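You operate a simulated robot arm through the tools that you are given. There is no shell and no other tool. Be economical: measure what you need, move in short steps, check, and stop when the job is done.

The job below is to be done with a simulated robot arm. You get a single attempt, and the scene is never put back.

JOB
Pack the torch, latch the briefcase and turn the lock wheels to THREE.
Fine: torch in the side pocket; lower the lid, fingers clear of the rim; both latches shut, then all three wheels.
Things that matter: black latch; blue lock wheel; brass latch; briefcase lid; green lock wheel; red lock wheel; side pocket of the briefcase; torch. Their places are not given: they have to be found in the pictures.

Only the result counts: the job must be done as asked and must still hold three seconds after the hand-in. Knocking over, shifting, dropping, spilling or breaking anything else fails it. Lids that push on must go on centred and level and be pressed home; caps that screw on are set level and turned clockwise until they are tight.

ROBOT AND FRAMES
A 7-joint arm with a two-finger parallel gripper, fixed in place. Base frame: the origin is at the foot of the arm, x ahead of it, y to its left, z up; the work surface is at about z = 77. Units: cm, rad, N and s.
With the tool pointing down near the work surface it reaches from about 34 to 78 cm from the base axis. Its first joint turns from -2.897 to 2.897 rad. Payload 3.91 kg.
Tool frame: the origin (TCP) lies between the finger pads and is the grasp point; the fingertips stand 3 cm ahead of it; z points along the fingers, y is the line along which they close. Largest opening 11 cm; finger width 2, thickness 1; the body of the gripper, 4.8 by 11.2 cm, starts 5.5 cm behind the TCP.
Orientation is that of the tool frame in the base frame, as a unit quaternion [x, y, z, w]. With the fingers straight down and closing along the base's y, the tool's x points along the base's -x, its y along +y and its z along -z.

CONTROLS
- The arm moves only by the tool play_rows. Its argument "targets" is text: rows parted by semicolons, each of 7 numbers parted by spaces: the turn, a rotation vector about the tool's x, y, z in rad, then the shift along the tool's x, y, z in mm, then the finger opening in mm, from 0 to 110. In form: ax ay az x y z hand; .... A call has 1 to 10 rows; each row is the pose to reach, as a shift and turn from the pose commanded when the call began, along the tool's axes at that moment. Rows are played at 5 a second. More than 5 cm and 0.15 rad between two rows, or a gripper value outside its range, and nothing of the call is played. Where a pose cannot be reached the arm comes as near as it can. A force on the tool above 90 N (or 10 N above the force at the start of the call, whichever is more), or a blocked arm, ends the call early, and 0.2 s more pass. The fingers move at their own pace (about 15.3 cm/s each) and stop on an object; they squeeze with about 43 N. The grip force told is the motor's: it shows also when the fingers shut on nothing. Time passes only in rows, and 0.2 s behind the last, so rows that repeat a pose let the fingers close. It gives the time, the measured TCP pose, the force on the tool (base axes), the opening and the grip force at its end, in the units of the frame above (readings bear some noise), with the torque about the TCP (base axes, N m) and any sound that the robot's microphone picked up.
- Cameras (640 x 400 px; columns grow to the right, rows downward): "scene" is fixed at [5.05, 49.82, 146.65]; the picture's right is [-0.83, -0.55, 0.00], its down [-0.33, 0.50, -0.80] and it looks along [0.44, -0.66, -0.60] (base axes); focal length 214 px, centre (320, 200). "wrist" rides on the gripper at [7.7, 0.7, -11.5] in the tool frame; the picture's right is [-0.09, 1.00, 0.00], its down [-0.80, -0.07, -0.59] and it looks along [-0.59, -0.05, 0.80] (tool axes); focal length 270 px, centre (320, 200).
- grab_frame(camera): a new picture of that camera. No time passes.
- lift_body(by): slides the trunk up (or, below 0, down) by that many cm; the arm rides with it, the base frame stays. It gives what a move gives, with no picture.
- probe_pixels(camera, pixels): for up to 12 pixels [column, row] of the newest picture of that camera ("zoom" is the newest enlarged one), the place [x, y, z] in the base frame of the surface seen there, good to about 0.2 cm. No time passes.
- close_up(camera, box): a new picture of the part [left, top, right, bottom] of that camera's present view, enlarged. No time passes.
- finish_job(): hands the job in; it is judged then, once.

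Go step by step. Measure first, check grasps and placings, and put right what went wrong. The budget is 80 turns and 34 pictures, counting those below and the enlarged ones. Unless the task says otherwise, let go and move clear before handing in, and close with one line.

The tools are called after "Request:" by a JSON object that holds its "name" and its "arguments". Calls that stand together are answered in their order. play_rows: Moves the arm, as the interface text tells. Its arguments: {"type":"object","properties":{"targets":{"type":"string"}},"required":["targets"]} The other tools are called the same way: lift_body (by) slides the trunk up or down; grab_frame (camera) takes a picture; probe_pixels (camera, pixels) gives the place of the surface under pixels of a picture; close_up (camera, box) takes an enlarged picture of a part of a camera's view; finish_job () hands the job in.

At the start:

```text
clock: 0.0
eef_pos: [45.24, 11.85, 135.53]
tool_rot: [0.0, 1.0, 0.0, 0.0]
wrist_force: [0.7, 0.1, 0.8]
wrist_torque: [-0.02, -0.01, -0.03]
finger_gap: 10.99
grip_force: 0.0
trunk travel left (down, up): [-57.5, 3.5]
```

scene: 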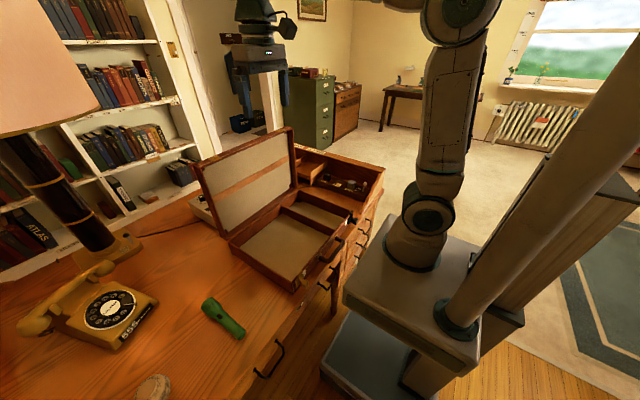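
wrist: 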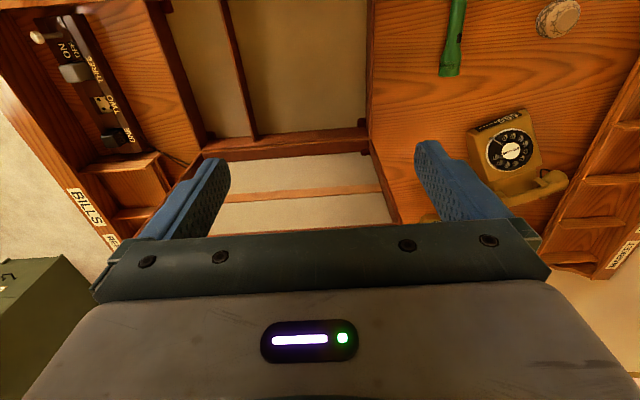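

The scene shows the open briefcase around (280,215), the torch at (222,318), and a strange ON/OFF/ONE/TWO/THREE strip at the wrist picture's upper left. I'll enlarge the relevant parts.

Request:
{"name": "close_up", "arguments": {"camera": "scene", "box": [180, 120, 400, 350]}}

Request:
{"name": "close_up", "arguments": {"camera": "wrist", "box": [0, 0, 400, 250]}}

```text
1.74 times, centred on (290, 235) of scene
```

zoom: 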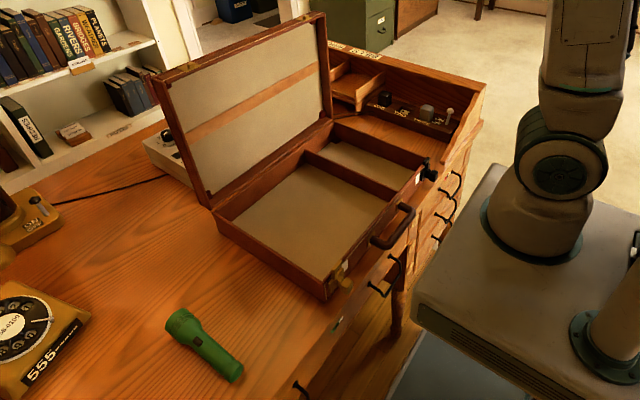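

```text
1.60 times, centred on (200, 125) of wrist
```

zoom: 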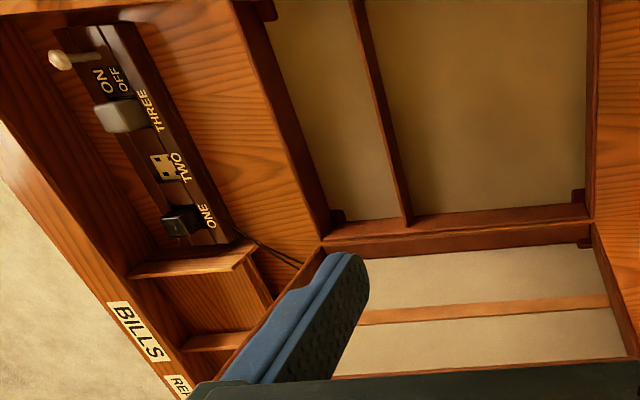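

The zoom shows a narrow compartment on the -y side (the side pocket), with latches and handle on the front rim facing the robot. I'll enlarge the front and measure the case and torch.

Request:
{"name": "close_up", "arguments": {"camera": "scene", "box": [270, 190, 370, 300]}}

Request:
{"name": "probe_pixels", "arguments": {"camera": "scene", "pixels": [[206, 302], [221, 316], [239, 334], [213, 313], [230, 320], [194, 164], [289, 128], [297, 187], [229, 237], [293, 290], [349, 210], [265, 240]]}}

Request:
{"name": "probe_pixels", "arguments": {"camera": "wrist", "pixels": [[455, 5], [450, 40], [448, 72], [235, 70], [245, 130], [215, 120], [225, 30], [200, 80], [320, 60], [370, 60], [290, 140], [365, 130]]}}

```text
3.64 times, centred on (320, 245) of scene
```

zoom: 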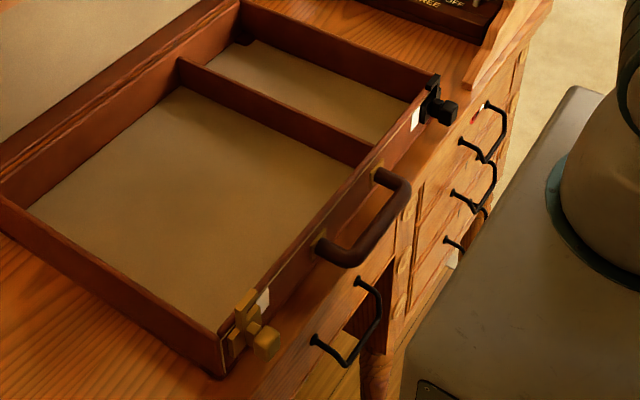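

```text
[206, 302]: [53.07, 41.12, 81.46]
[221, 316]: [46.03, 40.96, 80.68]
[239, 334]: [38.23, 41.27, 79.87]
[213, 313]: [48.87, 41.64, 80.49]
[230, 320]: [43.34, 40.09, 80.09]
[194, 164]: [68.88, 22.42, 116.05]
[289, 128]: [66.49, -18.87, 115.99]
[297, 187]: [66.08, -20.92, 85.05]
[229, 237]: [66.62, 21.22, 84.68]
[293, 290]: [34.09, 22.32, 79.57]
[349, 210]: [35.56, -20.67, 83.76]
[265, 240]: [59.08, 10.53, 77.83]
```

```text
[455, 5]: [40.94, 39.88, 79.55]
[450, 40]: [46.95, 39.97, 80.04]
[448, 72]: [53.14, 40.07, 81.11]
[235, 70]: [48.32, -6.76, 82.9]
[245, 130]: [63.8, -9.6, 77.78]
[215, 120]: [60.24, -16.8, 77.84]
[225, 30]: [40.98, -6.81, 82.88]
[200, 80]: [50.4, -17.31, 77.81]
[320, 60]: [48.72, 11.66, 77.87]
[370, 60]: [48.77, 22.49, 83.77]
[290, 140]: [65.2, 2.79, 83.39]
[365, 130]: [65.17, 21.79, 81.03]
```

The torch lies along x at y≈40.3, x 37.5–53.5, top z≈80.5. The tray spans x 34–66, y −21 to 22, with the pocket at y −20 to −7. The jaws already close along y, so I'll move over the torch and lower.

Request:
{"name": "play_rows", "arguments": {"targets": "0 0 0 0 48 0 80; 0 0 0 0 96 0 80; 0 0 0 0 144 0 80; 0 0 0 0 192 0 80; 0 0 0 0 240 0 80; 0 0 0 0 284 0 80; 0 0 0 0 284 0 80"}}

Request:
{"name": "lift_body", "arguments": {"by": -40}}

Request:
{"name": "grab_frame", "arguments": {"camera": "wrist"}}

```text
clock: 1.6
eef_pos: [45.36, 40.31, 135.49]
tool_rot: [0.001, 1.0, 0.0, 0.0]
wrist_force: [-0.6, 0.5, -0.8]
wrist_torque: [0.03, -0.01, -0.02]
finger_gap: 7.98
grip_force: 0.0
trunk travel left (down, up): [-57.5, 3.5]
```

```text
clock: 5.4
eef_pos: [45.37, 40.32, 95.49]
tool_rot: [0.0, 1.0, 0.0, 0.0]
wrist_force: [1.0, -0.5, 0.1]
wrist_torque: [0.01, -0.01, -0.01]
finger_gap: 8.01
grip_force: 0.0
trunk travel left (down, up): [-17.5, 43.5]
```

```text
28 pictures are left
```

wrist: 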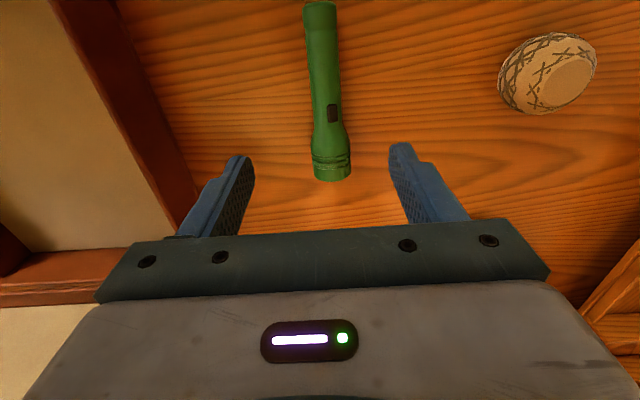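

The torch appears at (325,90) between the fingers. I'll measure its axis before descending.

Request:
{"name": "probe_pixels", "arguments": {"camera": "wrist", "pixels": [[319, 5], [323, 60], [326, 100], [330, 150], [331, 176], [310, 60], [337, 60], [312, 150], [348, 150]]}}

```text
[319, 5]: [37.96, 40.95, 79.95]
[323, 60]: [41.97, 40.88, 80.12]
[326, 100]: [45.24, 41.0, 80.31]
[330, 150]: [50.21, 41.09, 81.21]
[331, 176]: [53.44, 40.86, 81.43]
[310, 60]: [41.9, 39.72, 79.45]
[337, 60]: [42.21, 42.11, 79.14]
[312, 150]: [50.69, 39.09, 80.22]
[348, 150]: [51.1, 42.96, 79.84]
```

The torch axis is at y≈41.0. I'll shift 6 mm, descend to z≈80.5 and close.

Request:
{"name": "play_rows", "arguments": {"targets": "0 0 0 0 6 45 80; 0 0 0 0 6 90 80; 0 0 0 0 6 130 80; 0 0 0 0 6 148 80; 0 0 0 0 6 148 80; 0 0 0 0 6 148 0; 0 0 0 0 6 148 0; 0 0 0 0 6 148 0; 0 0 0 0 6 148 0"}}

```text
clock: 7.4
eef_pos: [45.37, 41.0, 80.8]
tool_rot: [-0.001, 1.0, 0.0, 0.0]
wrist_force: [-0.7, 0.0, 7.8]
wrist_torque: [-0.04, 0.26, -0.29]
finger_gap: 2.85
grip_force: 43.2
trunk travel left (down, up): [-17.5, 43.5]
```

The torch is held (gap 2.85 cm). I'll raise it 12 cm and start carrying it toward the pocket.

Request:
{"name": "play_rows", "arguments": {"targets": "0 0 0 0 0 -40 0; 0 0 0 0 0 -80 0; 0 0 0 0 0 -120 0; 0 0 0 0 -45 -120 0; 0 0 0 0 -90 -120 0; 0 0 0 0 -135 -120 0; 0 0 0 0 -180 -120 0; 0 0 0 0 -225 -120 0; 0 0 0 0 -270 -120 0"}}

Request:
{"name": "play_rows", "arguments": {"targets": "0 0 0 -10 -45 0 0; 0 0 0 -20 -90 0 0; 0 0 0 -30 -135 0 0; 0 0 0 -40 -180 0 0; 0 0 0 -40 -225 0 0; 0 0 0 -40 -270 0 0; 0 0 0 -40 -270 0 0"}}

Request:
{"name": "grab_frame", "arguments": {"camera": "scene"}}

```text
clock: 9.4
eef_pos: [45.28, 13.86, 92.59]
tool_rot: [0.0, 1.0, 0.0, 0.001]
wrist_force: [-0.6, 0.1, -2.0]
wrist_torque: [-0.01, 0.01, 0.27]
finger_gap: 2.8
grip_force: 42.8
trunk travel left (down, up): [-17.5, 43.5]
```

```text
clock: 11.0
eef_pos: [49.35, -13.33, 92.52]
tool_rot: [-0.001, 1.0, 0.0, 0.0]
wrist_force: [0.1, -0.3, -2.1]
wrist_torque: [0.01, 0.04, 0.01]
finger_gap: 2.79
grip_force: 42.5
trunk travel left (down, up): [-17.5, 43.5]
```

```text
27 pictures are left
```

scene: 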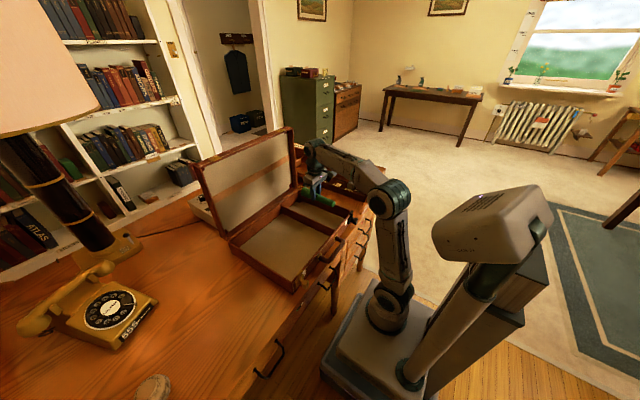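

The torch hangs over the pocket. I'll lower it to the pocket floor (z≈81.7), open, and rise.

Request:
{"name": "play_rows", "arguments": {"targets": "0 0 0 0 0 45 0; 0 0 0 0 0 85 0; 0 0 0 0 0 103 0; 0 0 0 0 0 107 0; 0 0 0 0 0 107 0; 0 0 0 0 0 107 55; 0 0 0 0 0 107 55; 0 0 0 0 0 65 55; 0 0 0 0 0 20 55; 0 0 0 0 0 -20 55"}}

Request:
{"name": "grab_frame", "arguments": {"camera": "wrist"}}

```text
clock: 13.2
eef_pos: [49.29, -13.12, 94.61]
tool_rot: [0.001, 1.0, 0.0, 0.0]
wrist_force: [-0.3, -0.8, 0.3]
wrist_torque: [-0.02, 0.02, 0.01]
finger_gap: 5.5
grip_force: 0.0
trunk travel left (down, up): [-17.5, 43.5]
```

```text
26 pictures are left
```

wrist: 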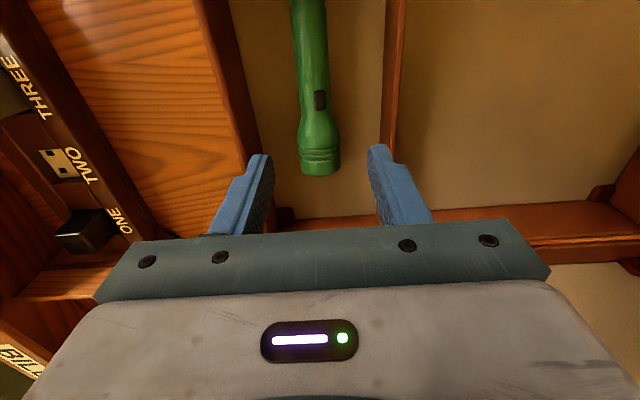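

The torch rests in the pocket between the divider and side wall. Next is the lid, so I'll enlarge its upper edge to measure thickness and tilt.

Request:
{"name": "close_up", "arguments": {"camera": "scene", "box": [180, 115, 320, 205]}}

```text
4.44 times, centred on (250, 160) of scene
```

zoom: 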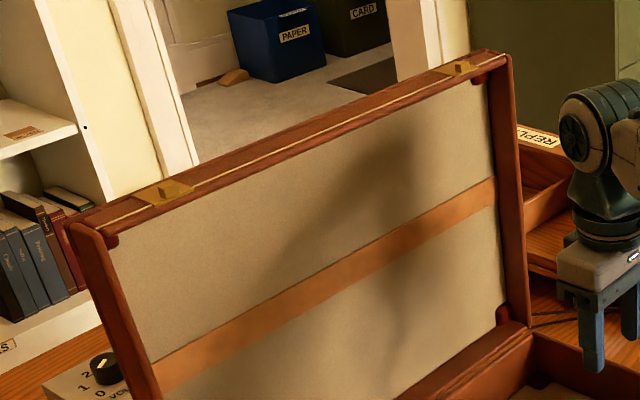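

Request:
{"name": "probe_pixels", "arguments": {"camera": "zoom", "pixels": [[320, 132], [320, 122], [320, 112], [320, 142], [165, 192], [460, 68], [100, 222], [75, 222], [485, 56], [508, 60], [300, 250], [480, 330]]}}

```text
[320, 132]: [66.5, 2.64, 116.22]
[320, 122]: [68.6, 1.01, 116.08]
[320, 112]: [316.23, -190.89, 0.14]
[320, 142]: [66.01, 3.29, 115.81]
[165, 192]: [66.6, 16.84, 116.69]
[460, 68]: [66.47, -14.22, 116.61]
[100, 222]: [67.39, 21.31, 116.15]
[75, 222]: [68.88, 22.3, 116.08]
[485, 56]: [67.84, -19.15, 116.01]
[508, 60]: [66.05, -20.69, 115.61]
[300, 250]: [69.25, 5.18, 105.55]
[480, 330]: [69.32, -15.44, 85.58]
```

The lid is vertical: rim at x≈66, outer side ≈70, top z≈116. I'll raise the arm and turn the hand 90° so the jaws can loosely straddle the lid's top edge and steer it both ways.

Request:
{"name": "lift_body", "arguments": {"by": 33}}

Request:
{"name": "play_rows", "arguments": {"targets": "0 0 0.145 0 14 0 55; 0 0 0.29 0 28 0 55; 0 0 0.435 0 42 0 55; 0 0 0.58 0 56 0 55; 0 0 0.725 0 70 0 55; 0 0 0.87 0 84 0 55; 0 0 1.015 0 98 0 55; 0 0 1.16 0 112 0 55; 0 0 1.305 0 126 0 55; 0 0 1.45 0 138 0 55"}}

```text
clock: 16.5
eef_pos: [49.26, -13.1, 127.54]
tool_rot: [0.001, 1.0, 0.0, 0.0]
wrist_force: [-0.8, 0.6, -0.2]
wrist_torque: [-0.02, 0.0, 0.04]
finger_gap: 5.5
grip_force: 0.1
trunk travel left (down, up): [-50.5, 10.5]
```

```text
clock: 18.7
eef_pos: [49.17, 0.64, 127.43]
tool_rot: [0.664, 0.748, 0.001, 0.0]
wrist_force: [-0.5, 0.2, 0.4]
wrist_torque: [0.01, -0.01, 0.01]
finger_gap: 5.48
grip_force: 0.0
trunk travel left (down, up): [-50.5, 10.5]
```

The turn worked; the tool x is now near base +y. I'll finish the rotation and open.

Request:
{"name": "play_rows", "arguments": {"targets": "0 0 0.121 0 0 0 100; 0 0 0.121 0 0 0 100"}}

Request:
{"name": "play_rows", "arguments": {"targets": "0 0 0 0 48 0 100; 0 0 0 0 96 0 100; 0 0 0 0 140 0 100; 0 0 0 0 188 0 100; 0 0 0 0 188 0 100"}}

Request:
{"name": "grab_frame", "arguments": {"camera": "wrist"}}

```text
clock: 19.3
eef_pos: [49.0, 0.53, 127.41]
tool_rot: [0.707, 0.707, 0.0, 0.0]
wrist_force: [0.3, 0.0, -0.5]
wrist_torque: [0.02, 0.03, -0.02]
finger_gap: 10.01
grip_force: 0.1
trunk travel left (down, up): [-50.5, 10.5]
```

```text
clock: 20.5
eef_pos: [65.75, 0.68, 127.49]
tool_rot: [0.707, 0.707, -0.002, -0.001]
wrist_force: [0.7, 0.4, -0.2]
wrist_torque: [0.0, 0.03, 0.0]
finger_gap: 9.99
grip_force: 0.1
out of reach, approached as far as the arm can: row 4, 5
trunk travel left (down, up): [-50.5, 10.5]
```

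```text
24 pictures are left
```

wrist: 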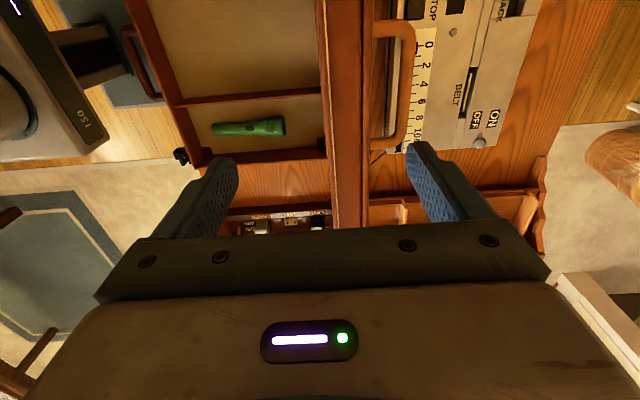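

The arm is short of reach at this height relative to its shoulder (x 65.75 of 67.8). I'll raise the trunk and lower the hand with the arm to gain reach.

Request:
{"name": "lift_body", "arguments": {"by": 10.4}}

Request:
{"name": "play_rows", "arguments": {"targets": "0 0 0 0 -10 45 100; 0 0 0 0 -10 90 100; 0 0 0 0 0 110 100; 0 0 0 0 12 110 100; 0 0 0 0 22 110 100; 0 0 0 0 22 110 100"}}

```text
clock: 21.9
eef_pos: [65.61, 0.61, 137.88]
tool_rot: [0.707, 0.707, 0.0, 0.0]
wrist_force: [0.4, -0.3, 0.9]
wrist_torque: [-0.01, 0.0, -0.01]
finger_gap: 10.0
grip_force: 0.1
trunk travel left (down, up): [-60.9, 0.1]
```

```text
clock: 23.2
eef_pos: [67.81, 0.49, 126.92]
tool_rot: [0.707, 0.707, 0.0, 0.0]
wrist_force: [-0.6, -0.8, 0.5]
wrist_torque: [0.0, 0.02, -0.04]
finger_gap: 10.0
grip_force: 0.0
trunk travel left (down, up): [-60.9, 0.1]
```

Now at x 67.8, z 126.9 with jaws 10 cm open over the lid. I'll descend to straddle the lid top.

Request:
{"name": "play_rows", "arguments": {"targets": "0 0 0 0 2 40 100; 0 0 0 0 2 80 100; 0 0 0 0 2 108 100; 0 0 0 0 2 108 100"}}

Request:
{"name": "grab_frame", "arguments": {"camera": "wrist"}}

```text
clock: 24.2
eef_pos: [68.07, 0.63, 116.56]
tool_rot: [0.707, 0.707, 0.004, 0.004]
wrist_force: [8.1, 0.4, 27.6]
wrist_torque: [-0.02, -1.7, -0.04]
finger_gap: 10.35
grip_force: 4.0
trunk travel left (down, up): [-60.9, 0.1]
```

```text
23 pictures are left
```

wrist: 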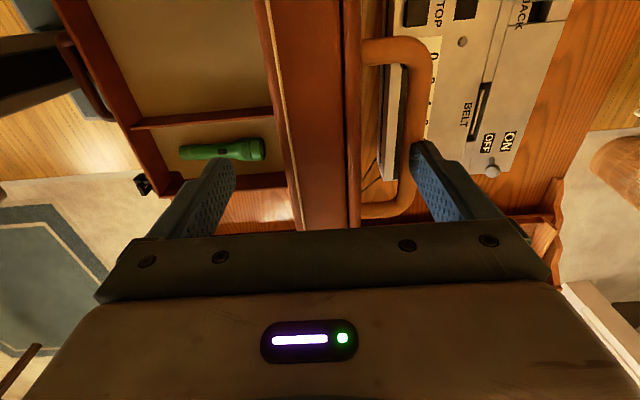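

The rear finger has landed on a handle fixed to the lid's outer face (loop at (410,130)), with a 28 N reaction. I'll back up at once and measure the handle.

Request:
{"name": "play_rows", "arguments": {"targets": "0 0 0 0 0 -30 100; 0 0 0 0 0 -50 100"}}

Request:
{"name": "grab_frame", "arguments": {"camera": "wrist"}}

Request:
{"name": "probe_pixels", "arguments": {"camera": "wrist", "pixels": [[380, 35], [400, 60], [408, 110], [403, 150], [385, 185], [355, 100], [330, 60], [295, 60], [450, 150]]}}

```text
clock: 24.9
eef_pos: [67.99, 0.6, 121.02]
tool_rot: [0.707, 0.707, -0.001, -0.001]
wrist_force: [0.9, 0.0, 0.4]
wrist_torque: [0.0, 0.0, -0.02]
finger_gap: 10.0
grip_force: 0.0
trunk travel left (down, up): [-60.9, 0.1]
```

```text
22 pictures are left
```

wrist: 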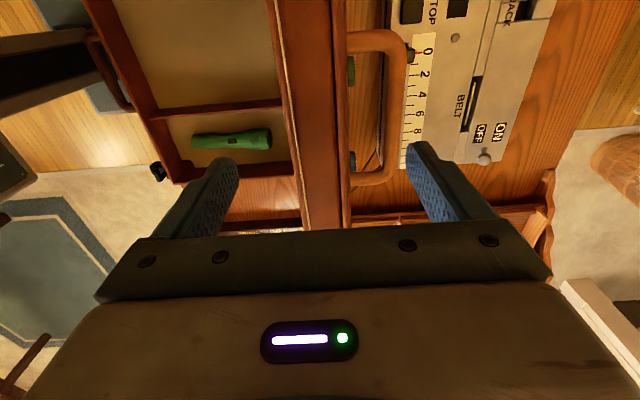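

```text
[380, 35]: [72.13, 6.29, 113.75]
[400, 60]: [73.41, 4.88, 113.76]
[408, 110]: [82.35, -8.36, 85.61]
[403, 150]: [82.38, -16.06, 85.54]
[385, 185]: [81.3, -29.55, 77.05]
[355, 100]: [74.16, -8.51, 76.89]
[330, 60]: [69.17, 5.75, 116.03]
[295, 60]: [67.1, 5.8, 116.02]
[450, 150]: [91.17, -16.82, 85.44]
```

The loop is a handle at y≈±6.5 on the lid's outer face, with coloured wheels (green at (350,70), blue at (352,160)) beneath it. They'll face up once the lid is closed. I'll straddle the lid at y≈11, clear of the handle.

Request:
{"name": "play_rows", "arguments": {"targets": "0 0 0 50 2 0 100; 0 0 0 104 2 0 100; 0 0 0 104 2 20 100; 0 0 0 104 2 40 100; 0 0 0 104 2 54 100; 0 0 0 104 2 54 100"}}

Request:
{"name": "grab_frame", "arguments": {"camera": "wrist"}}

```text
refused: row 2 steps farther than a row can; nothing moved
```

```text
21 pictures are left
```

wrist: 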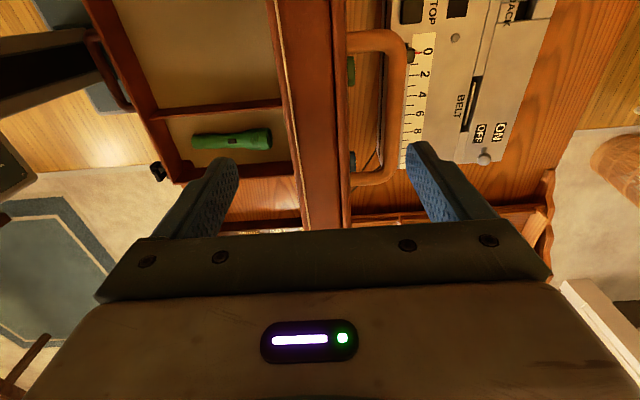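

The second step was 54 mm, so the call was refused. I'll use smaller steps.

Request:
{"name": "play_rows", "arguments": {"targets": "0 0 0 48 2 0 100; 0 0 0 96 2 0 100; 0 0 0 104 2 0 100; 0 0 0 104 2 20 100; 0 0 0 104 2 40 100; 0 0 0 104 2 54 100; 0 0 0 104 2 54 100"}}

```text
clock: 26.4
eef_pos: [68.23, 11.08, 115.76]
tool_rot: [0.707, 0.707, 0.0, 0.0]
wrist_force: [-0.4, -0.9, 0.1]
wrist_torque: [-0.01, 0.0, 0.0]
finger_gap: 9.99
grip_force: 0.0
trunk travel left (down, up): [-60.9, 0.1]
```

Straddling cleanly with no force. I'll narrow to 6.5 cm and swing the lid forward 0.3 rad about the hinge.

Request:
{"name": "play_rows", "arguments": {"targets": "0 0 0 0 0 0 65; 0 0 0 0 0 0 65; -0.075 0 0 0 -23.6 0 65; -0.15 0 0 0 -47 1 65; -0.225 0 0 0 -70.5 4 65; -0.3 0 0 0 -94 8.5 65; -0.3 0 0 0 -94 8.5 65; -0.3 0 0 0 -94 8.5 65"}}

Request:
{"name": "grab_frame", "arguments": {"camera": "scene"}}

```text
clock: 28.2
eef_pos: [58.71, 10.92, 114.82]
tool_rot: [0.7, 0.699, 0.105, 0.106]
wrist_force: [-0.2, 0.2, 0.5]
wrist_torque: [-0.01, 0.0, 0.04]
finger_gap: 6.5
grip_force: 0.2
trunk travel left (down, up): [-60.9, 0.1]
```

```text
20 pictures are left
```

scene: 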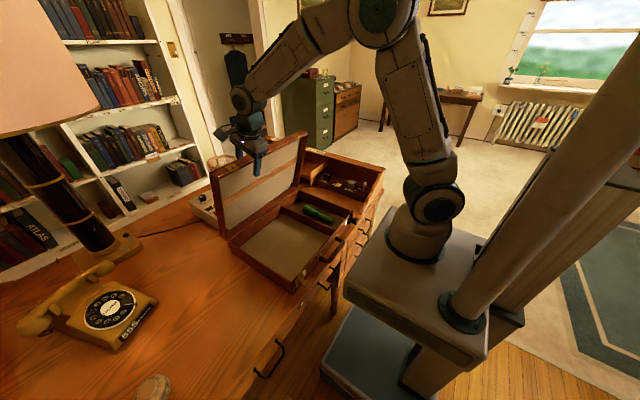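

The lid follows with practically no load, so the hinge seems to hold by friction. I'll swing on to about 0.9 rad.

Request:
{"name": "play_rows", "arguments": {"targets": "-0.075 0 0 0 -23.6 0 65; -0.15 0 0 0 -47 1 65; -0.225 0 0 0 -70.5 4 65; -0.3 0 0 0 -94 8.5 65; -0.375 0 0 0 -116.3 15 65; -0.45 0 0 0 -138.5 23 65; -0.525 0 0 0 -160 33 65; -0.6 0 0 0 -180.6 44 65; -0.6 0 0 0 -180.6 44 65"}}

Request:
{"name": "grab_frame", "arguments": {"camera": "scene"}}

```text
clock: 30.2
eef_pos: [46.98, 13.24, 105.87]
tool_rot: [0.637, 0.636, 0.308, 0.308]
wrist_force: [0.4, 1.0, -0.5]
wrist_torque: [-0.01, 0.02, 0.0]
finger_gap: 6.48
grip_force: 0.0
out of reach, approached as far as the arm can: row 7, 8, 9
trunk travel left (down, up): [-60.9, 0.1]
```

```text
19 pictures are left
```

scene: 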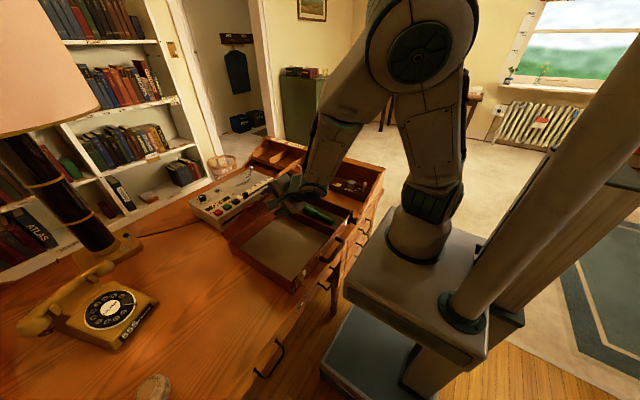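

I can't clearly see the lid in this picture, so I'll enlarge the area around the hand.

Request:
{"name": "close_up", "arguments": {"camera": "scene", "box": [180, 150, 370, 300]}}

Request:
{"name": "grab_frame", "arguments": {"camera": "wrist"}}

```text
2.67 times, centred on (275, 225) of scene
```

zoom: 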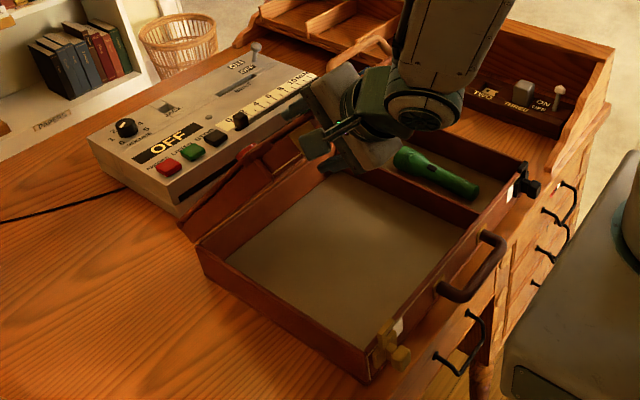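

```text
17 pictures are left
```

wrist: 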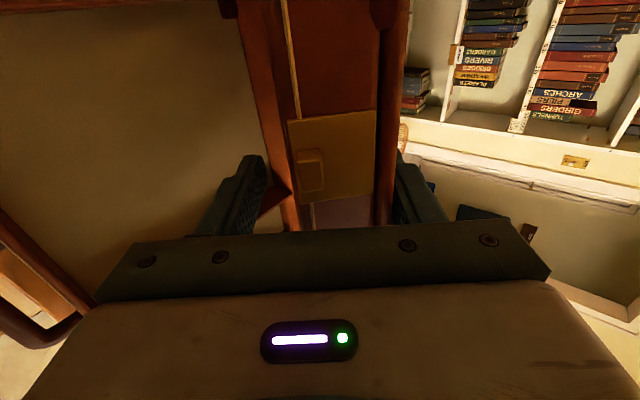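

The lid is seen edge-on at about 0.9 rad, still between the fingers with no load, so it holds itself. I'll open wide and back out along the tool axis.

Request:
{"name": "play_rows", "arguments": {"targets": "0 0 0 0 0 0 100; 0 0 0 0 0 0 100; 0 0 0 0 0 -15 100; 0.05 0 0 0 0 -30 100; 0.1 0 0 0 0 -50 100; 0.15 0 0 0 0 -70 100; 0.15 0 0 0 0 -70 100"}}

Request:
{"name": "grab_frame", "arguments": {"camera": "wrist"}}

```text
clock: 31.9
eef_pos: [42.76, 14.11, 110.81]
tool_rot: [0.659, 0.658, 0.258, 0.259]
wrist_force: [-0.2, -1.1, -0.6]
wrist_torque: [0.0, 0.03, -0.01]
finger_gap: 10.0
grip_force: 0.0
out of reach, approached as far as the arm can: row 3, 4, 5, 6, 7
trunk travel left (down, up): [-60.9, 0.1]
```

```text
16 pictures are left
```

wrist: 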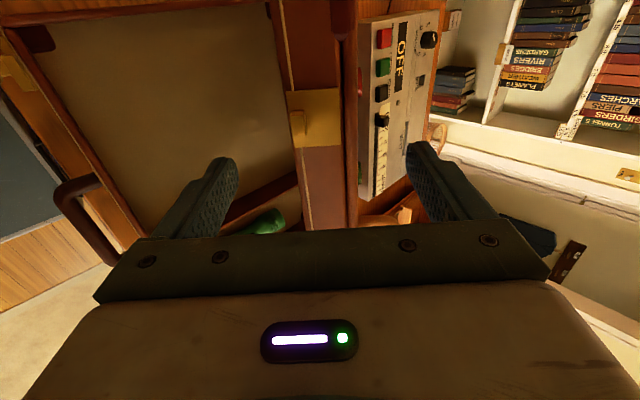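

The hand is out beyond the lid's end and the lid stays put at ≈0.9 rad. I'll lift clear while turning the tool back to pointing down.

Request:
{"name": "play_rows", "arguments": {"targets": "0.15 0 0 0 0 -14 100; 0.3 0 0 0 16 -39 100; 0.44 0 0 0 43 -68 100; 0.58 0 0 0 74 -94 100; 0.72 0 0 0 95 -102 0; 0.747 0 0 0 95 -102 0; 0.747 0 0 0 95 -102 0"}}

Request:
{"name": "grab_frame", "arguments": {"camera": "scene"}}

```text
clock: 33.5
eef_pos: [42.74, 13.99, 124.62]
tool_rot: [0.707, 0.707, 0.001, 0.001]
wrist_force: [1.1, -0.5, -0.2]
wrist_torque: [0.01, 0.02, -0.01]
finger_gap: 0.0
grip_force: 37.9
trunk travel left (down, up): [-60.9, 0.1]
```

```text
15 pictures are left
```

scene: 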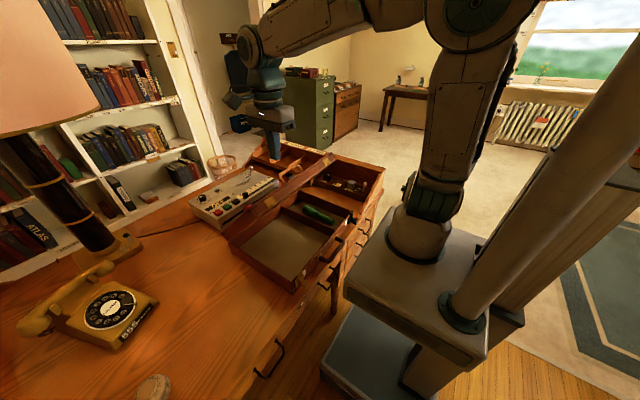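

Lid stays at its angle. With closed fingers at y≈11, x≈47, away from the handle, I'll press the lid's outer face down gradually.

Request:
{"name": "play_rows", "arguments": {"targets": "0 0 0 -15 20 40 0; 0 0 0 -30 43 80 0; 0 0 0 -30 43 125 0; 0 0 0 -30 43 160 0; 0 0 0 -30 43 190 0; 0 0 0 -30 43 220 0; 0 0 0 -30 43 250 0; 0 0 0 -30 43 280 0; 0 0 0 -30 43 305 0; 0 0 0 -30 43 322 0"}}

Request:
{"name": "close_up", "arguments": {"camera": "scene", "box": [180, 150, 370, 300]}}

```text
clock: 35.6
eef_pos: [47.24, 11.06, 92.37]
tool_rot: [0.708, 0.707, 0.001, 0.001]
wrist_force: [-0.2, 0.1, -0.4]
wrist_torque: [0.01, -0.01, 0.0]
finger_gap: 0.0
grip_force: 37.9
trunk travel left (down, up): [-60.9, 0.1]
```

```text
2.67 times, centred on (275, 225) of scene
```

zoom: 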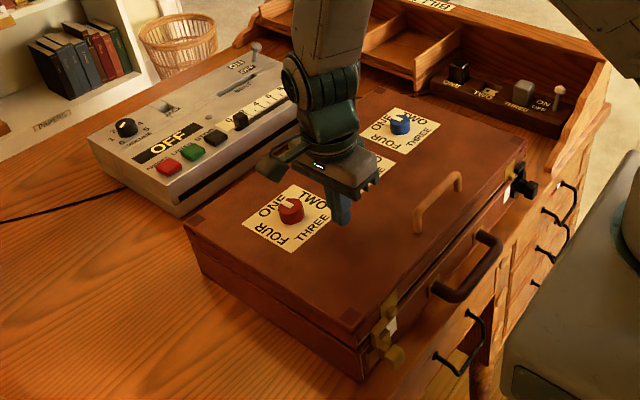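

The lid is down and three wheels (red, green, blue) with ONE–FOUR cards lie on top. I'll press to confirm it's home, then rise.

Request:
{"name": "play_rows", "arguments": {"targets": "0 0 0 0 0 5 0; 0 0 0 0 0 10 0; 0 0 0 0 0 13 0; 0 0 0 0 0 13 0"}}

```text
clock: 36.6
eef_pos: [47.04, 11.08, 91.04]
tool_rot: [0.707, 0.707, 0.001, 0.002]
wrist_force: [-1.1, -0.5, 0.0]
wrist_torque: [-0.01, -0.02, -0.04]
finger_gap: 0.0
grip_force: 37.4
trunk travel left (down, up): [-60.9, 0.1]
```

Still no contact with the tips at z≈88. I'll measure the lid's surface and the latches.

Request:
{"name": "probe_pixels", "arguments": {"camera": "zoom", "pixels": [[200, 230], [340, 325], [420, 170], [505, 140], [365, 360], [395, 300], [385, 325], [398, 355], [516, 165], [532, 188], [291, 208], [400, 125]]}}

Request:
{"name": "close_up", "arguments": {"camera": "scene", "box": [270, 190, 350, 300]}}

```text
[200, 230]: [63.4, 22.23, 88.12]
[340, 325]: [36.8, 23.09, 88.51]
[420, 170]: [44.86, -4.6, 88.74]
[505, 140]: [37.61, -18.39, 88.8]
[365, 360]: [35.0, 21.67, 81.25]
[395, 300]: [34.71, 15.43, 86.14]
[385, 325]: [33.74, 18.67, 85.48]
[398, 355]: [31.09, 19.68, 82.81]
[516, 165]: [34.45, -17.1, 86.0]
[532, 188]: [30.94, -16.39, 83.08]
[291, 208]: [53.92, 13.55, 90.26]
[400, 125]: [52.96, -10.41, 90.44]
```

```text
3.64 times, centred on (310, 245) of scene
```

zoom: 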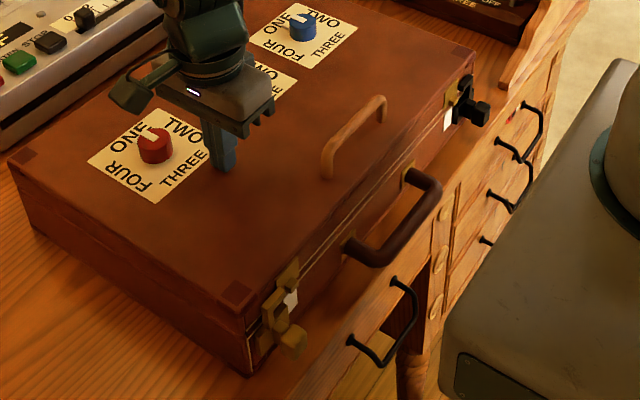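

The lid top reads about 88.5 throughout, so it's level. I'll press a bit more near the front to be sure it's home.

Request:
{"name": "play_rows", "arguments": {"targets": "0 0 0 0 0 4 0; 0 0 0 0 0 8 0; 0 0 0 0 0 8 0"}}

```text
clock: 37.6
eef_pos: [47.09, 11.06, 91.13]
tool_rot: [0.708, 0.706, 0.009, 0.003]
wrist_force: [-18.6, -2.6, 53.6]
wrist_torque: [-0.46, 0.64, 0.04]
finger_gap: 0.0
grip_force: 37.7
trunk travel left (down, up): [-60.9, 0.1]
stopped in row 3: the force on the tool passed its limit at 91 N (the readings are from after the stop); the commanded pose is now the measured one
```

Contact at 91 N with no further motion: the lid is home. I'll raise the hand and zoom on both latches.

Request:
{"name": "play_rows", "arguments": {"targets": "0 0 0 0 0 -40 0; 0 0 0 0 0 -80 0; 0 0 0 0 0 -120 0"}}

Request:
{"name": "close_up", "arguments": {"camera": "scene", "box": [284, 248, 316, 268]}}

Request:
{"name": "probe_pixels", "arguments": {"camera": "zoom", "pixels": [[120, 200], [200, 200], [280, 120], [320, 60], [250, 250], [280, 300], [340, 280], [300, 180], [200, 300], [150, 100], [400, 150], [100, 300]]}}

Request:
{"name": "close_up", "arguments": {"camera": "scene", "box": [316, 205, 348, 225]}}

```text
clock: 38.4
eef_pos: [47.26, 10.89, 102.7]
tool_rot: [0.707, 0.707, 0.006, 0.003]
wrist_force: [-0.1, 0.1, 0.0]
wrist_torque: [0.03, -0.03, -0.01]
finger_gap: 0.0
grip_force: 37.5
trunk travel left (down, up): [-60.9, 0.1]
```

```text
16.00 times, centred on (300, 258) of scene
```

zoom: 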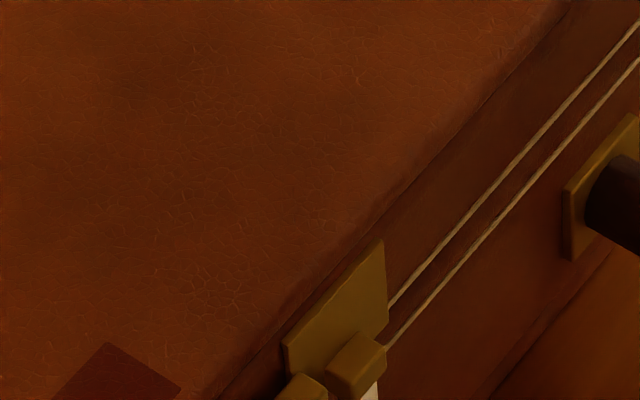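

```text
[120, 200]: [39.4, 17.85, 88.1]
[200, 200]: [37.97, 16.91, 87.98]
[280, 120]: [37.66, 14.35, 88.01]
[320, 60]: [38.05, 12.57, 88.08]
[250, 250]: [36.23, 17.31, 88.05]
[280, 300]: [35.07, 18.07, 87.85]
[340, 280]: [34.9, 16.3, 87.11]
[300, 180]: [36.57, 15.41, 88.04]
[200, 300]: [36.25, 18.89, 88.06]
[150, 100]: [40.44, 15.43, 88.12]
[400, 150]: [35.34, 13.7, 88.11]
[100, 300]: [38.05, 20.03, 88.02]
```

```text
16.00 times, centred on (332, 215) of scene
```

zoom: 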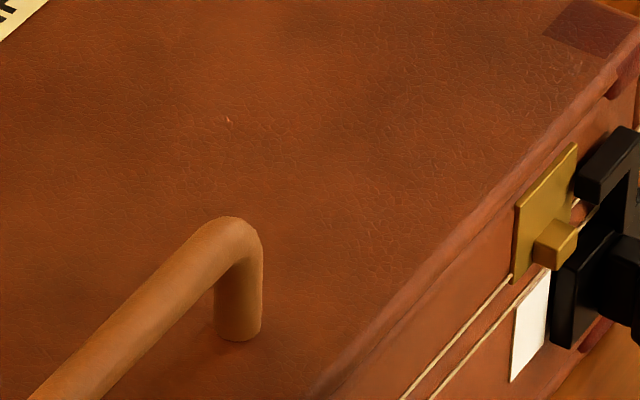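

My boxes were a little off: the brass latch sits near (301,273) and the black near (351,217). I'll zoom again with corrected boxes.

Request:
{"name": "close_up", "arguments": {"camera": "scene", "box": [286, 263, 318, 283]}}

Request:
{"name": "probe_pixels", "arguments": {"camera": "zoom", "pixels": [[340, 60], [355, 100], [290, 130], [300, 180], [330, 160], [280, 200], [350, 230], [370, 190], [310, 250], [400, 260], [360, 150], [250, 250]]}}

Request:
{"name": "close_up", "arguments": {"camera": "scene", "box": [335, 207, 367, 227]}}

Request:
{"name": "probe_pixels", "arguments": {"camera": "zoom", "pixels": [[250, 160], [260, 230], [200, 180], [320, 200], [300, 120], [280, 280], [340, 260], [380, 240], [240, 300], [400, 180], [200, 260], [170, 220]]}}

```text
16.00 times, centred on (302, 273) of scene
```

zoom: 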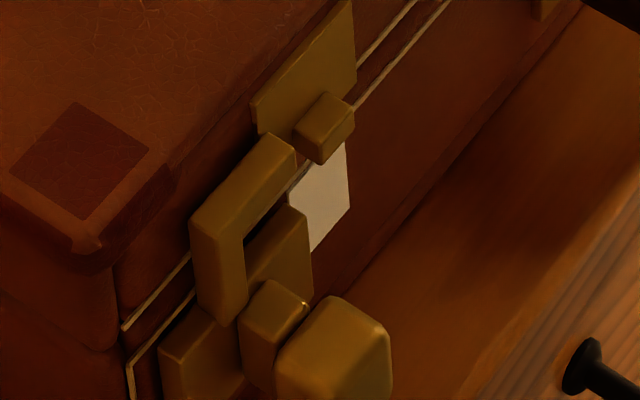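

```text
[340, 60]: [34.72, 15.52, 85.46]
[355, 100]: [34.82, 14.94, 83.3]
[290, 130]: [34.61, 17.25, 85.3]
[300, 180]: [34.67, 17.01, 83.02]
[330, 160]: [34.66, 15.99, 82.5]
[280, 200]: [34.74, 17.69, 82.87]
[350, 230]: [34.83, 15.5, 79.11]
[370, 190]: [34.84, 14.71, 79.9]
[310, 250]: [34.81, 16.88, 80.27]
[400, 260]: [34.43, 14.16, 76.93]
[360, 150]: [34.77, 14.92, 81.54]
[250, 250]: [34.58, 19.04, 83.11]
```

```text
16.00 times, centred on (351, 217) of scene
```

zoom: 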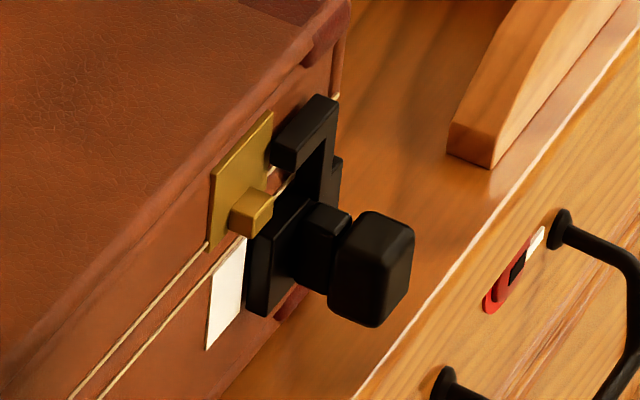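

```text
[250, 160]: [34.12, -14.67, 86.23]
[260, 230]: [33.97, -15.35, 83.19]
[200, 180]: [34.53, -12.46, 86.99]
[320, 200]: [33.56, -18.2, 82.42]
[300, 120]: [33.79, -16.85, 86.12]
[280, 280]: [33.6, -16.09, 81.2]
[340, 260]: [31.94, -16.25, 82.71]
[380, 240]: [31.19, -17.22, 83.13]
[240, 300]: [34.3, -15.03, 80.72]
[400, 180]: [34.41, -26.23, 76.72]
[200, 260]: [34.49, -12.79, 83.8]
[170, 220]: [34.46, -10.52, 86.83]
```

Each latch is a hook slider with a knob, offset outward from the lid's peg; the white tags lie toward the centre. So both slide inward: brass toward −y, black toward +y. I'll bring the closed fingers outside the brass knob (x≈31, y≈23.5), then down beside it.

Request:
{"name": "play_rows", "arguments": {"targets": "0 0 0 30 -35 0 0; 0 0 0 60 -72 0 0; 0 0 0 90 -108 0 0; 0 0 0 126 -140 0 0; 0 0 0 126 -163 0 0; 0 0 0 126 -163 45 0; 0 0 0 126 -163 90 0; 0 0 0 126 -163 130 0; 0 0 0 126 -163 181 0; 0 0 0 126 -163 181 0"}}

```text
refused: row 9 steps farther than a row can; nothing moved
```

Request:
{"name": "play_rows", "arguments": {"targets": "0 0 0 30 -35 0 0; 0 0 0 60 -72 0 0; 0 0 0 90 -108 0 0; 0 0 0 126 -140 0 0; 0 0 0 126 -163 0 0; 0 0 0 126 -163 45 0; 0 0 0 126 -163 90 0; 0 0 0 126 -163 135 0; 0 0 0 126 -163 180 0; 0 0 0 126 -163 180 0"}}

Request:
{"name": "close_up", "arguments": {"camera": "scene", "box": [270, 240, 334, 300]}}

Request:
{"name": "probe_pixels", "arguments": {"camera": "zoom", "pixels": [[330, 240], [340, 250], [320, 250], [345, 230], [320, 190], [300, 200]]}}

```text
clock: 40.6
eef_pos: [31.31, 23.8, 84.54]
tool_rot: [0.708, 0.707, 0.005, 0.003]
wrist_force: [-0.1, 0.2, 0.4]
wrist_torque: [0.01, 0.0, 0.0]
finger_gap: 0.01
grip_force: 37.4
trunk travel left (down, up): [-60.9, 0.1]
```

```text
6.67 times, centred on (302, 270) of scene
```

zoom: 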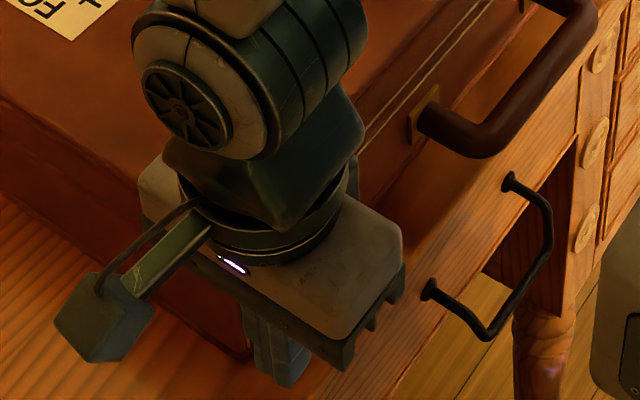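

```text
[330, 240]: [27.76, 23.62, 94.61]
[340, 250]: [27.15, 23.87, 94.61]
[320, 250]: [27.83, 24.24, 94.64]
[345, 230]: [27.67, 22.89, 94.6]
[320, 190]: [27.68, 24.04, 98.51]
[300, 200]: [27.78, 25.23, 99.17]
```

Reached beside the knob with no contact. I'll push toward −y in small steps and read the force.

Request:
{"name": "play_rows", "arguments": {"targets": "0 0 0 -10 0 0 0; 0 0 0 -17 0 0 0; 0 0 0 -22 0 0 0; 0 0 0 -27 0 0 0; 0 0 0 -32 0 0 0; 0 0 0 -37 0 0 0; 0 0 0 -42 0 0 0; 0 0 0 -42 0 0 0"}}

```text
clock: 42.4
eef_pos: [31.24, 19.66, 84.46]
tool_rot: [0.706, 0.708, 0.006, 0.003]
wrist_force: [1.5, 7.6, 2.9]
wrist_torque: [0.05, -0.02, -0.01]
finger_gap: 0.0
grip_force: 37.8
trunk travel left (down, up): [-60.9, 0.1]
```

A steady 7.6 N shows the slider moving with friction. I'll keep pushing until it stops.

Request:
{"name": "play_rows", "arguments": {"targets": "0 0 0 -5 0 0 0; 0 0 0 -10 0 0 0; 0 0 0 -15 0 0 0; 0 0 0 -20 0 0 0; 0 0 0 -20 0 0 0"}}

```text
clock: 43.6
eef_pos: [31.23, 17.55, 84.52]
tool_rot: [0.707, 0.707, 0.005, 0.003]
wrist_force: [-0.7, 7.4, 2.2]
wrist_torque: [0.06, 0.0, 0.0]
finger_gap: 0.0
grip_force: 37.7
trunk travel left (down, up): [-60.9, 0.1]
```

Request:
{"name": "play_rows", "arguments": {"targets": "0 0 0 -5 0 0 0; 0 0 0 -10 0 0 0; 0 0 0 -15 0 0 0; 0 0 0 -15 0 0 0"}}

```text
clock: 44.6
eef_pos: [31.23, 16.0, 84.42]
tool_rot: [0.708, 0.706, 0.005, 0.004]
wrist_force: [-0.6, 2.8, -0.8]
wrist_torque: [0.04, 0.0, 0.02]
finger_gap: 0.01
grip_force: 37.3
trunk travel left (down, up): [-60.9, 0.1]
```

Force fell to 2.8 N, perhaps a detent snap. I'll back off, rise and look.

Request:
{"name": "play_rows", "arguments": {"targets": "0 0 0 15 0 0 0; 0 0 0 30 0 0 0; 0 0 0 30 0 -45 0; 0 0 0 30 0 -90 0; 0 0 0 0 45 -120 0; 0 0 0 -40 70 -120 0"}}

Request:
{"name": "close_up", "arguments": {"camera": "scene", "box": [286, 256, 326, 281]}}

Request:
{"name": "probe_pixels", "arguments": {"camera": "zoom", "pixels": [[320, 150], [340, 200], [300, 250], [350, 300], [380, 320], [400, 280], [360, 230], [300, 180]]}}

```text
refused: row 5 steps farther than a row can; nothing moved
```

```text
16.00 times, centred on (306, 268) of scene
```

zoom: 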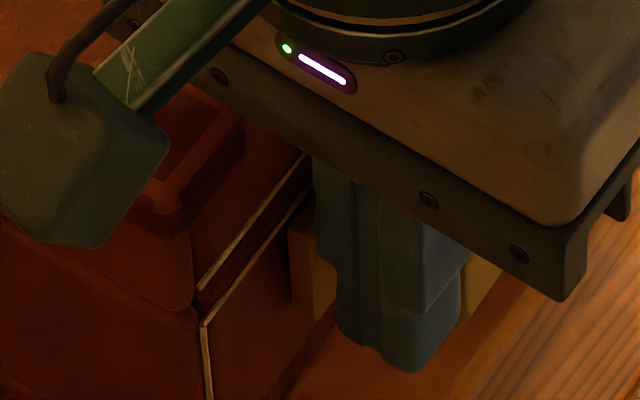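

```text
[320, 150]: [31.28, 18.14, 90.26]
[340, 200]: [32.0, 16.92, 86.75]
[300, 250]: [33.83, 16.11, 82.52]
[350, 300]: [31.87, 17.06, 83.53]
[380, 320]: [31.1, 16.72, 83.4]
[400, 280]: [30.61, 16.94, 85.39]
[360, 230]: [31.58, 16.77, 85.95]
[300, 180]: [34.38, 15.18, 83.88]
```

The row limit refused the retreat, and the hand blocks the view. Before leaving I'll push a little further to feel for the end stop.

Request:
{"name": "play_rows", "arguments": {"targets": "0 0 0 -3 0 0 0; 0 0 0 -6 0 0 0; 0 0 0 -6 0 0 0"}}

```text
clock: 45.4
eef_pos: [31.22, 15.52, 84.37]
tool_rot: [0.708, 0.707, 0.005, 0.003]
wrist_force: [-1.9, 5.7, 1.7]
wrist_torque: [0.06, 0.0, -0.03]
finger_gap: 0.0
grip_force: 37.3
trunk travel left (down, up): [-60.9, 0.1]
```

Still only 5.7 N with little lag. I'll retreat now and check with a single picture.

Request:
{"name": "play_rows", "arguments": {"targets": "0 0 0 15 0 0 0; 0 0 0 30 0 0 0; 0 0 0 30 0 -45 0; 0 0 0 30 0 -90 0; 0 0 0 30 20 -120 0; 0 0 0 0 55 -120 0; 0 0 0 -30 90 -120 0; 0 0 0 -70 110 -120 0"}}

Request:
{"name": "close_up", "arguments": {"camera": "scene", "box": [286, 256, 326, 281]}}

```text
clock: 47.2
eef_pos: [42.13, 8.4, 96.46]
tool_rot: [0.708, 0.707, 0.006, 0.003]
wrist_force: [0.2, -1.0, 0.5]
wrist_torque: [-0.02, -0.01, -0.01]
finger_gap: 0.0
grip_force: 37.2
trunk travel left (down, up): [-60.9, 0.1]
```

```text
16.00 times, centred on (306, 268) of scene
```

zoom: 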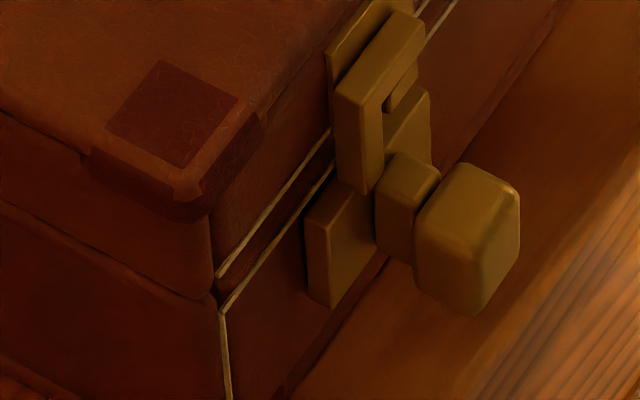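

The hook arm now lies over the peg and the white tag is covered. I'll measure how far it is from the peg.

Request:
{"name": "probe_pixels", "arguments": {"camera": "zoom", "pixels": [[318, 250], [345, 130], [378, 130], [391, 105], [408, 85], [416, 70], [425, 40], [440, 240], [500, 240], [465, 180], [400, 200], [340, 60]]}}

```text
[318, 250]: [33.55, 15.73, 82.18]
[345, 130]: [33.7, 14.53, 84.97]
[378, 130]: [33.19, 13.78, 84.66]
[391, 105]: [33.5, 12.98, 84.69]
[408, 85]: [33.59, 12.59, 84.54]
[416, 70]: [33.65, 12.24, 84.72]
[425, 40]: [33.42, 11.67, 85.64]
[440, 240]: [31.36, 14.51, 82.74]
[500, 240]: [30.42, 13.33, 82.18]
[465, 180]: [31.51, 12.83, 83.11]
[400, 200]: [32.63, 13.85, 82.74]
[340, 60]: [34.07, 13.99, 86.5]
```

The knob's outer edge is at y≈14.5, and about 0.5 cm remains between the bar and the peg. I'll return and push until it stops hard.

Request:
{"name": "play_rows", "arguments": {"targets": "0 0 0 40 -20 0 0; 0 0 0 70 -55 0 0; 0 0 0 100 -90 0 0; 0 0 0 100 -109 30 0; 0 0 0 100 -109 75 0; 0 0 0 100 -109 120 0; 0 0 0 80 -109 120 0; 0 0 0 70 -109 120 0; 0 0 0 66 -109 120 0; 0 0 0 62 -109 120 0"}}

Request:
{"name": "play_rows", "arguments": {"targets": "0 0 0 -4 0 0 0; 0 0 0 -8 0 0 0; 0 0 0 -12 0 0 0; 0 0 0 -15 0 0 0; 0 0 0 -15 0 0 0"}}

```text
clock: 49.4
eef_pos: [31.35, 14.85, 84.5]
tool_rot: [0.707, 0.708, 0.006, 0.002]
wrist_force: [-2.0, 6.6, 0.1]
wrist_torque: [0.06, 0.12, 0.0]
finger_gap: 0.03
grip_force: 37.4
trunk travel left (down, up): [-60.9, 0.1]
```

```text
clock: 50.6
eef_pos: [31.3, 13.21, 84.5]
tool_rot: [0.707, 0.707, 0.006, 0.004]
wrist_force: [0.6, 7.1, 2.2]
wrist_torque: [0.05, 0.0, -0.03]
finger_gap: 0.0
grip_force: 37.7
trunk travel left (down, up): [-60.9, 0.1]
```

The push goes on at 7 N without a stop, and in the last zoom the case corner looks shifted compared with the earlier zoom. I suspect the whole case slides, so I'll check the corner in that picture before touching anything more.

Request:
{"name": "probe_pixels", "arguments": {"camera": "zoom", "pixels": [[170, 130], [210, 260], [222, 340], [190, 200], [100, 60]]}}

Request:
{"name": "play_rows", "arguments": {"targets": "0 0 0 15 0 0 0; 0 0 0 35 0 0 0; 0 0 0 35 0 -45 0; 0 0 0 35 0 -90 0; 0 0 0 35 20 -120 0; 0 0 0 5 55 -120 0; 0 0 0 -20 90 -120 0; 0 0 0 -40 110 -120 0"}}

Request:
{"name": "close_up", "arguments": {"camera": "scene", "box": [200, 170, 376, 280]}}

```text
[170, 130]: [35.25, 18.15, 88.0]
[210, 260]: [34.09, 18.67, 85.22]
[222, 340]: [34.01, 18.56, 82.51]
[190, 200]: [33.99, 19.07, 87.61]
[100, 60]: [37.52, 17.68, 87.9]
```

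```text
clock: 52.4
eef_pos: [42.32, 8.99, 96.75]
tool_rot: [0.708, 0.706, 0.005, 0.003]
wrist_force: [0.2, -0.5, 0.3]
wrist_torque: [0.0, -0.04, -0.03]
finger_gap: 0.0
grip_force: 37.7
trunk travel left (down, up): [-60.9, 0.1]
```

```text
3.64 times, centred on (288, 225) of scene
```

zoom: 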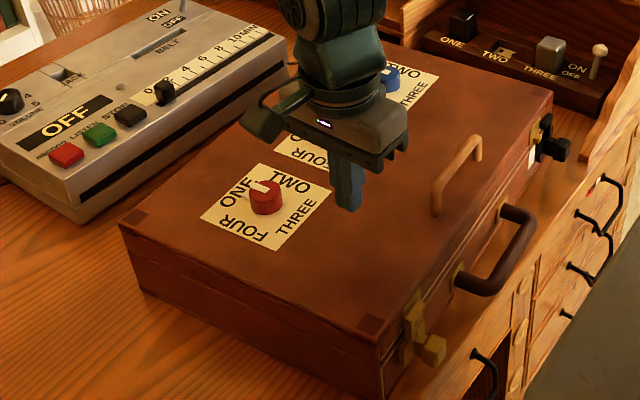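

Confirmed: the case corner moved from y≈22.3 to ≈19 or less. The brass hook did close, and then the whole case slid. I'll measure the case's present pose, the wheels, and the latches in this picture.

Request:
{"name": "probe_pixels", "arguments": {"camera": "zoom", "pixels": [[376, 322], [120, 226], [380, 395], [550, 90], [268, 190], [388, 75], [250, 185], [262, 187], [546, 150], [562, 150], [430, 345], [408, 315]]}}

```text
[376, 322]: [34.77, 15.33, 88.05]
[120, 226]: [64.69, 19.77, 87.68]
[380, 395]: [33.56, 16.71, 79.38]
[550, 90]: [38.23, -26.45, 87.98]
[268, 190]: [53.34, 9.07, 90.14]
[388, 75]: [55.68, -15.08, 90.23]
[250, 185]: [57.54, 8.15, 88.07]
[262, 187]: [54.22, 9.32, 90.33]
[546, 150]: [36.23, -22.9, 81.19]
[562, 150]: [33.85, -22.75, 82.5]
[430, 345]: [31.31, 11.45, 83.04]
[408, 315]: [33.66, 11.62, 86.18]
```

The case yawed about 0.1 rad with its front edge ~5 cm toward −y. Pushing the black latch toward +y at the front should bring it back. First I'll check the clearance to the desk organizer on the −y side.

Request:
{"name": "probe_pixels", "arguments": {"camera": "zoom", "pixels": [[585, 170], [600, 140], [615, 110], [630, 90], [575, 190], [570, 100], [568, 142], [556, 158], [548, 125], [533, 155], [525, 130], [600, 180]]}}

```text
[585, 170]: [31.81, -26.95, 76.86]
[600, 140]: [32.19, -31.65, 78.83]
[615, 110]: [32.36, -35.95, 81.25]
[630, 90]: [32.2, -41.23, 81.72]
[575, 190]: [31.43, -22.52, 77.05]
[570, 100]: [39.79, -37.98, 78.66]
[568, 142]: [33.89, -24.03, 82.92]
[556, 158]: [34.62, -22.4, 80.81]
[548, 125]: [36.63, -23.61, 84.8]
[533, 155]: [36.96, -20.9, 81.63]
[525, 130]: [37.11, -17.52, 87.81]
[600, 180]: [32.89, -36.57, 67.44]
```

The knob is at about (34,−23.2,82.8) and the organizer wall is beyond y≈−31, leaving room. I'll travel over and come down at y≈−27.3.

Request:
{"name": "play_rows", "arguments": {"targets": "0 0 0 0 0 -45 0; 0 0 0 -45 0 -55 0; 0 0 0 -93 0 -55 0; 0 0 0 -141 0 -55 0; 0 0 0 -189 0 -55 0; 0 0 0 -237 0 -55 0; 0 0 0 -285 -10 -55 0; 0 0 0 -328 -30 -55 0; 0 0 0 -363 -60 -55 0; 0 0 0 -363 -85 -45 0"}}

Request:
{"name": "play_rows", "arguments": {"targets": "0 0 0 0 0 45 0; 0 0 0 0 0 90 0; 0 0 0 0 0 135 0; 0 0 0 0 0 168 0; 0 0 0 0 0 168 0"}}

```text
clock: 54.6
eef_pos: [33.64, -27.21, 100.79]
tool_rot: [0.707, 0.707, 0.007, 0.004]
wrist_force: [0.1, 0.5, 0.1]
wrist_torque: [-0.01, 0.01, -0.01]
finger_gap: 0.01
grip_force: 37.4
trunk travel left (down, up): [-60.9, 0.1]
```

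```text
clock: 55.8
eef_pos: [33.82, -27.12, 84.03]
tool_rot: [0.707, 0.707, 0.006, 0.004]
wrist_force: [0.3, 0.6, -0.6]
wrist_torque: [0.01, -0.02, 0.0]
finger_gap: 0.03
grip_force: 37.3
trunk travel left (down, up): [-60.9, 0.1]
```

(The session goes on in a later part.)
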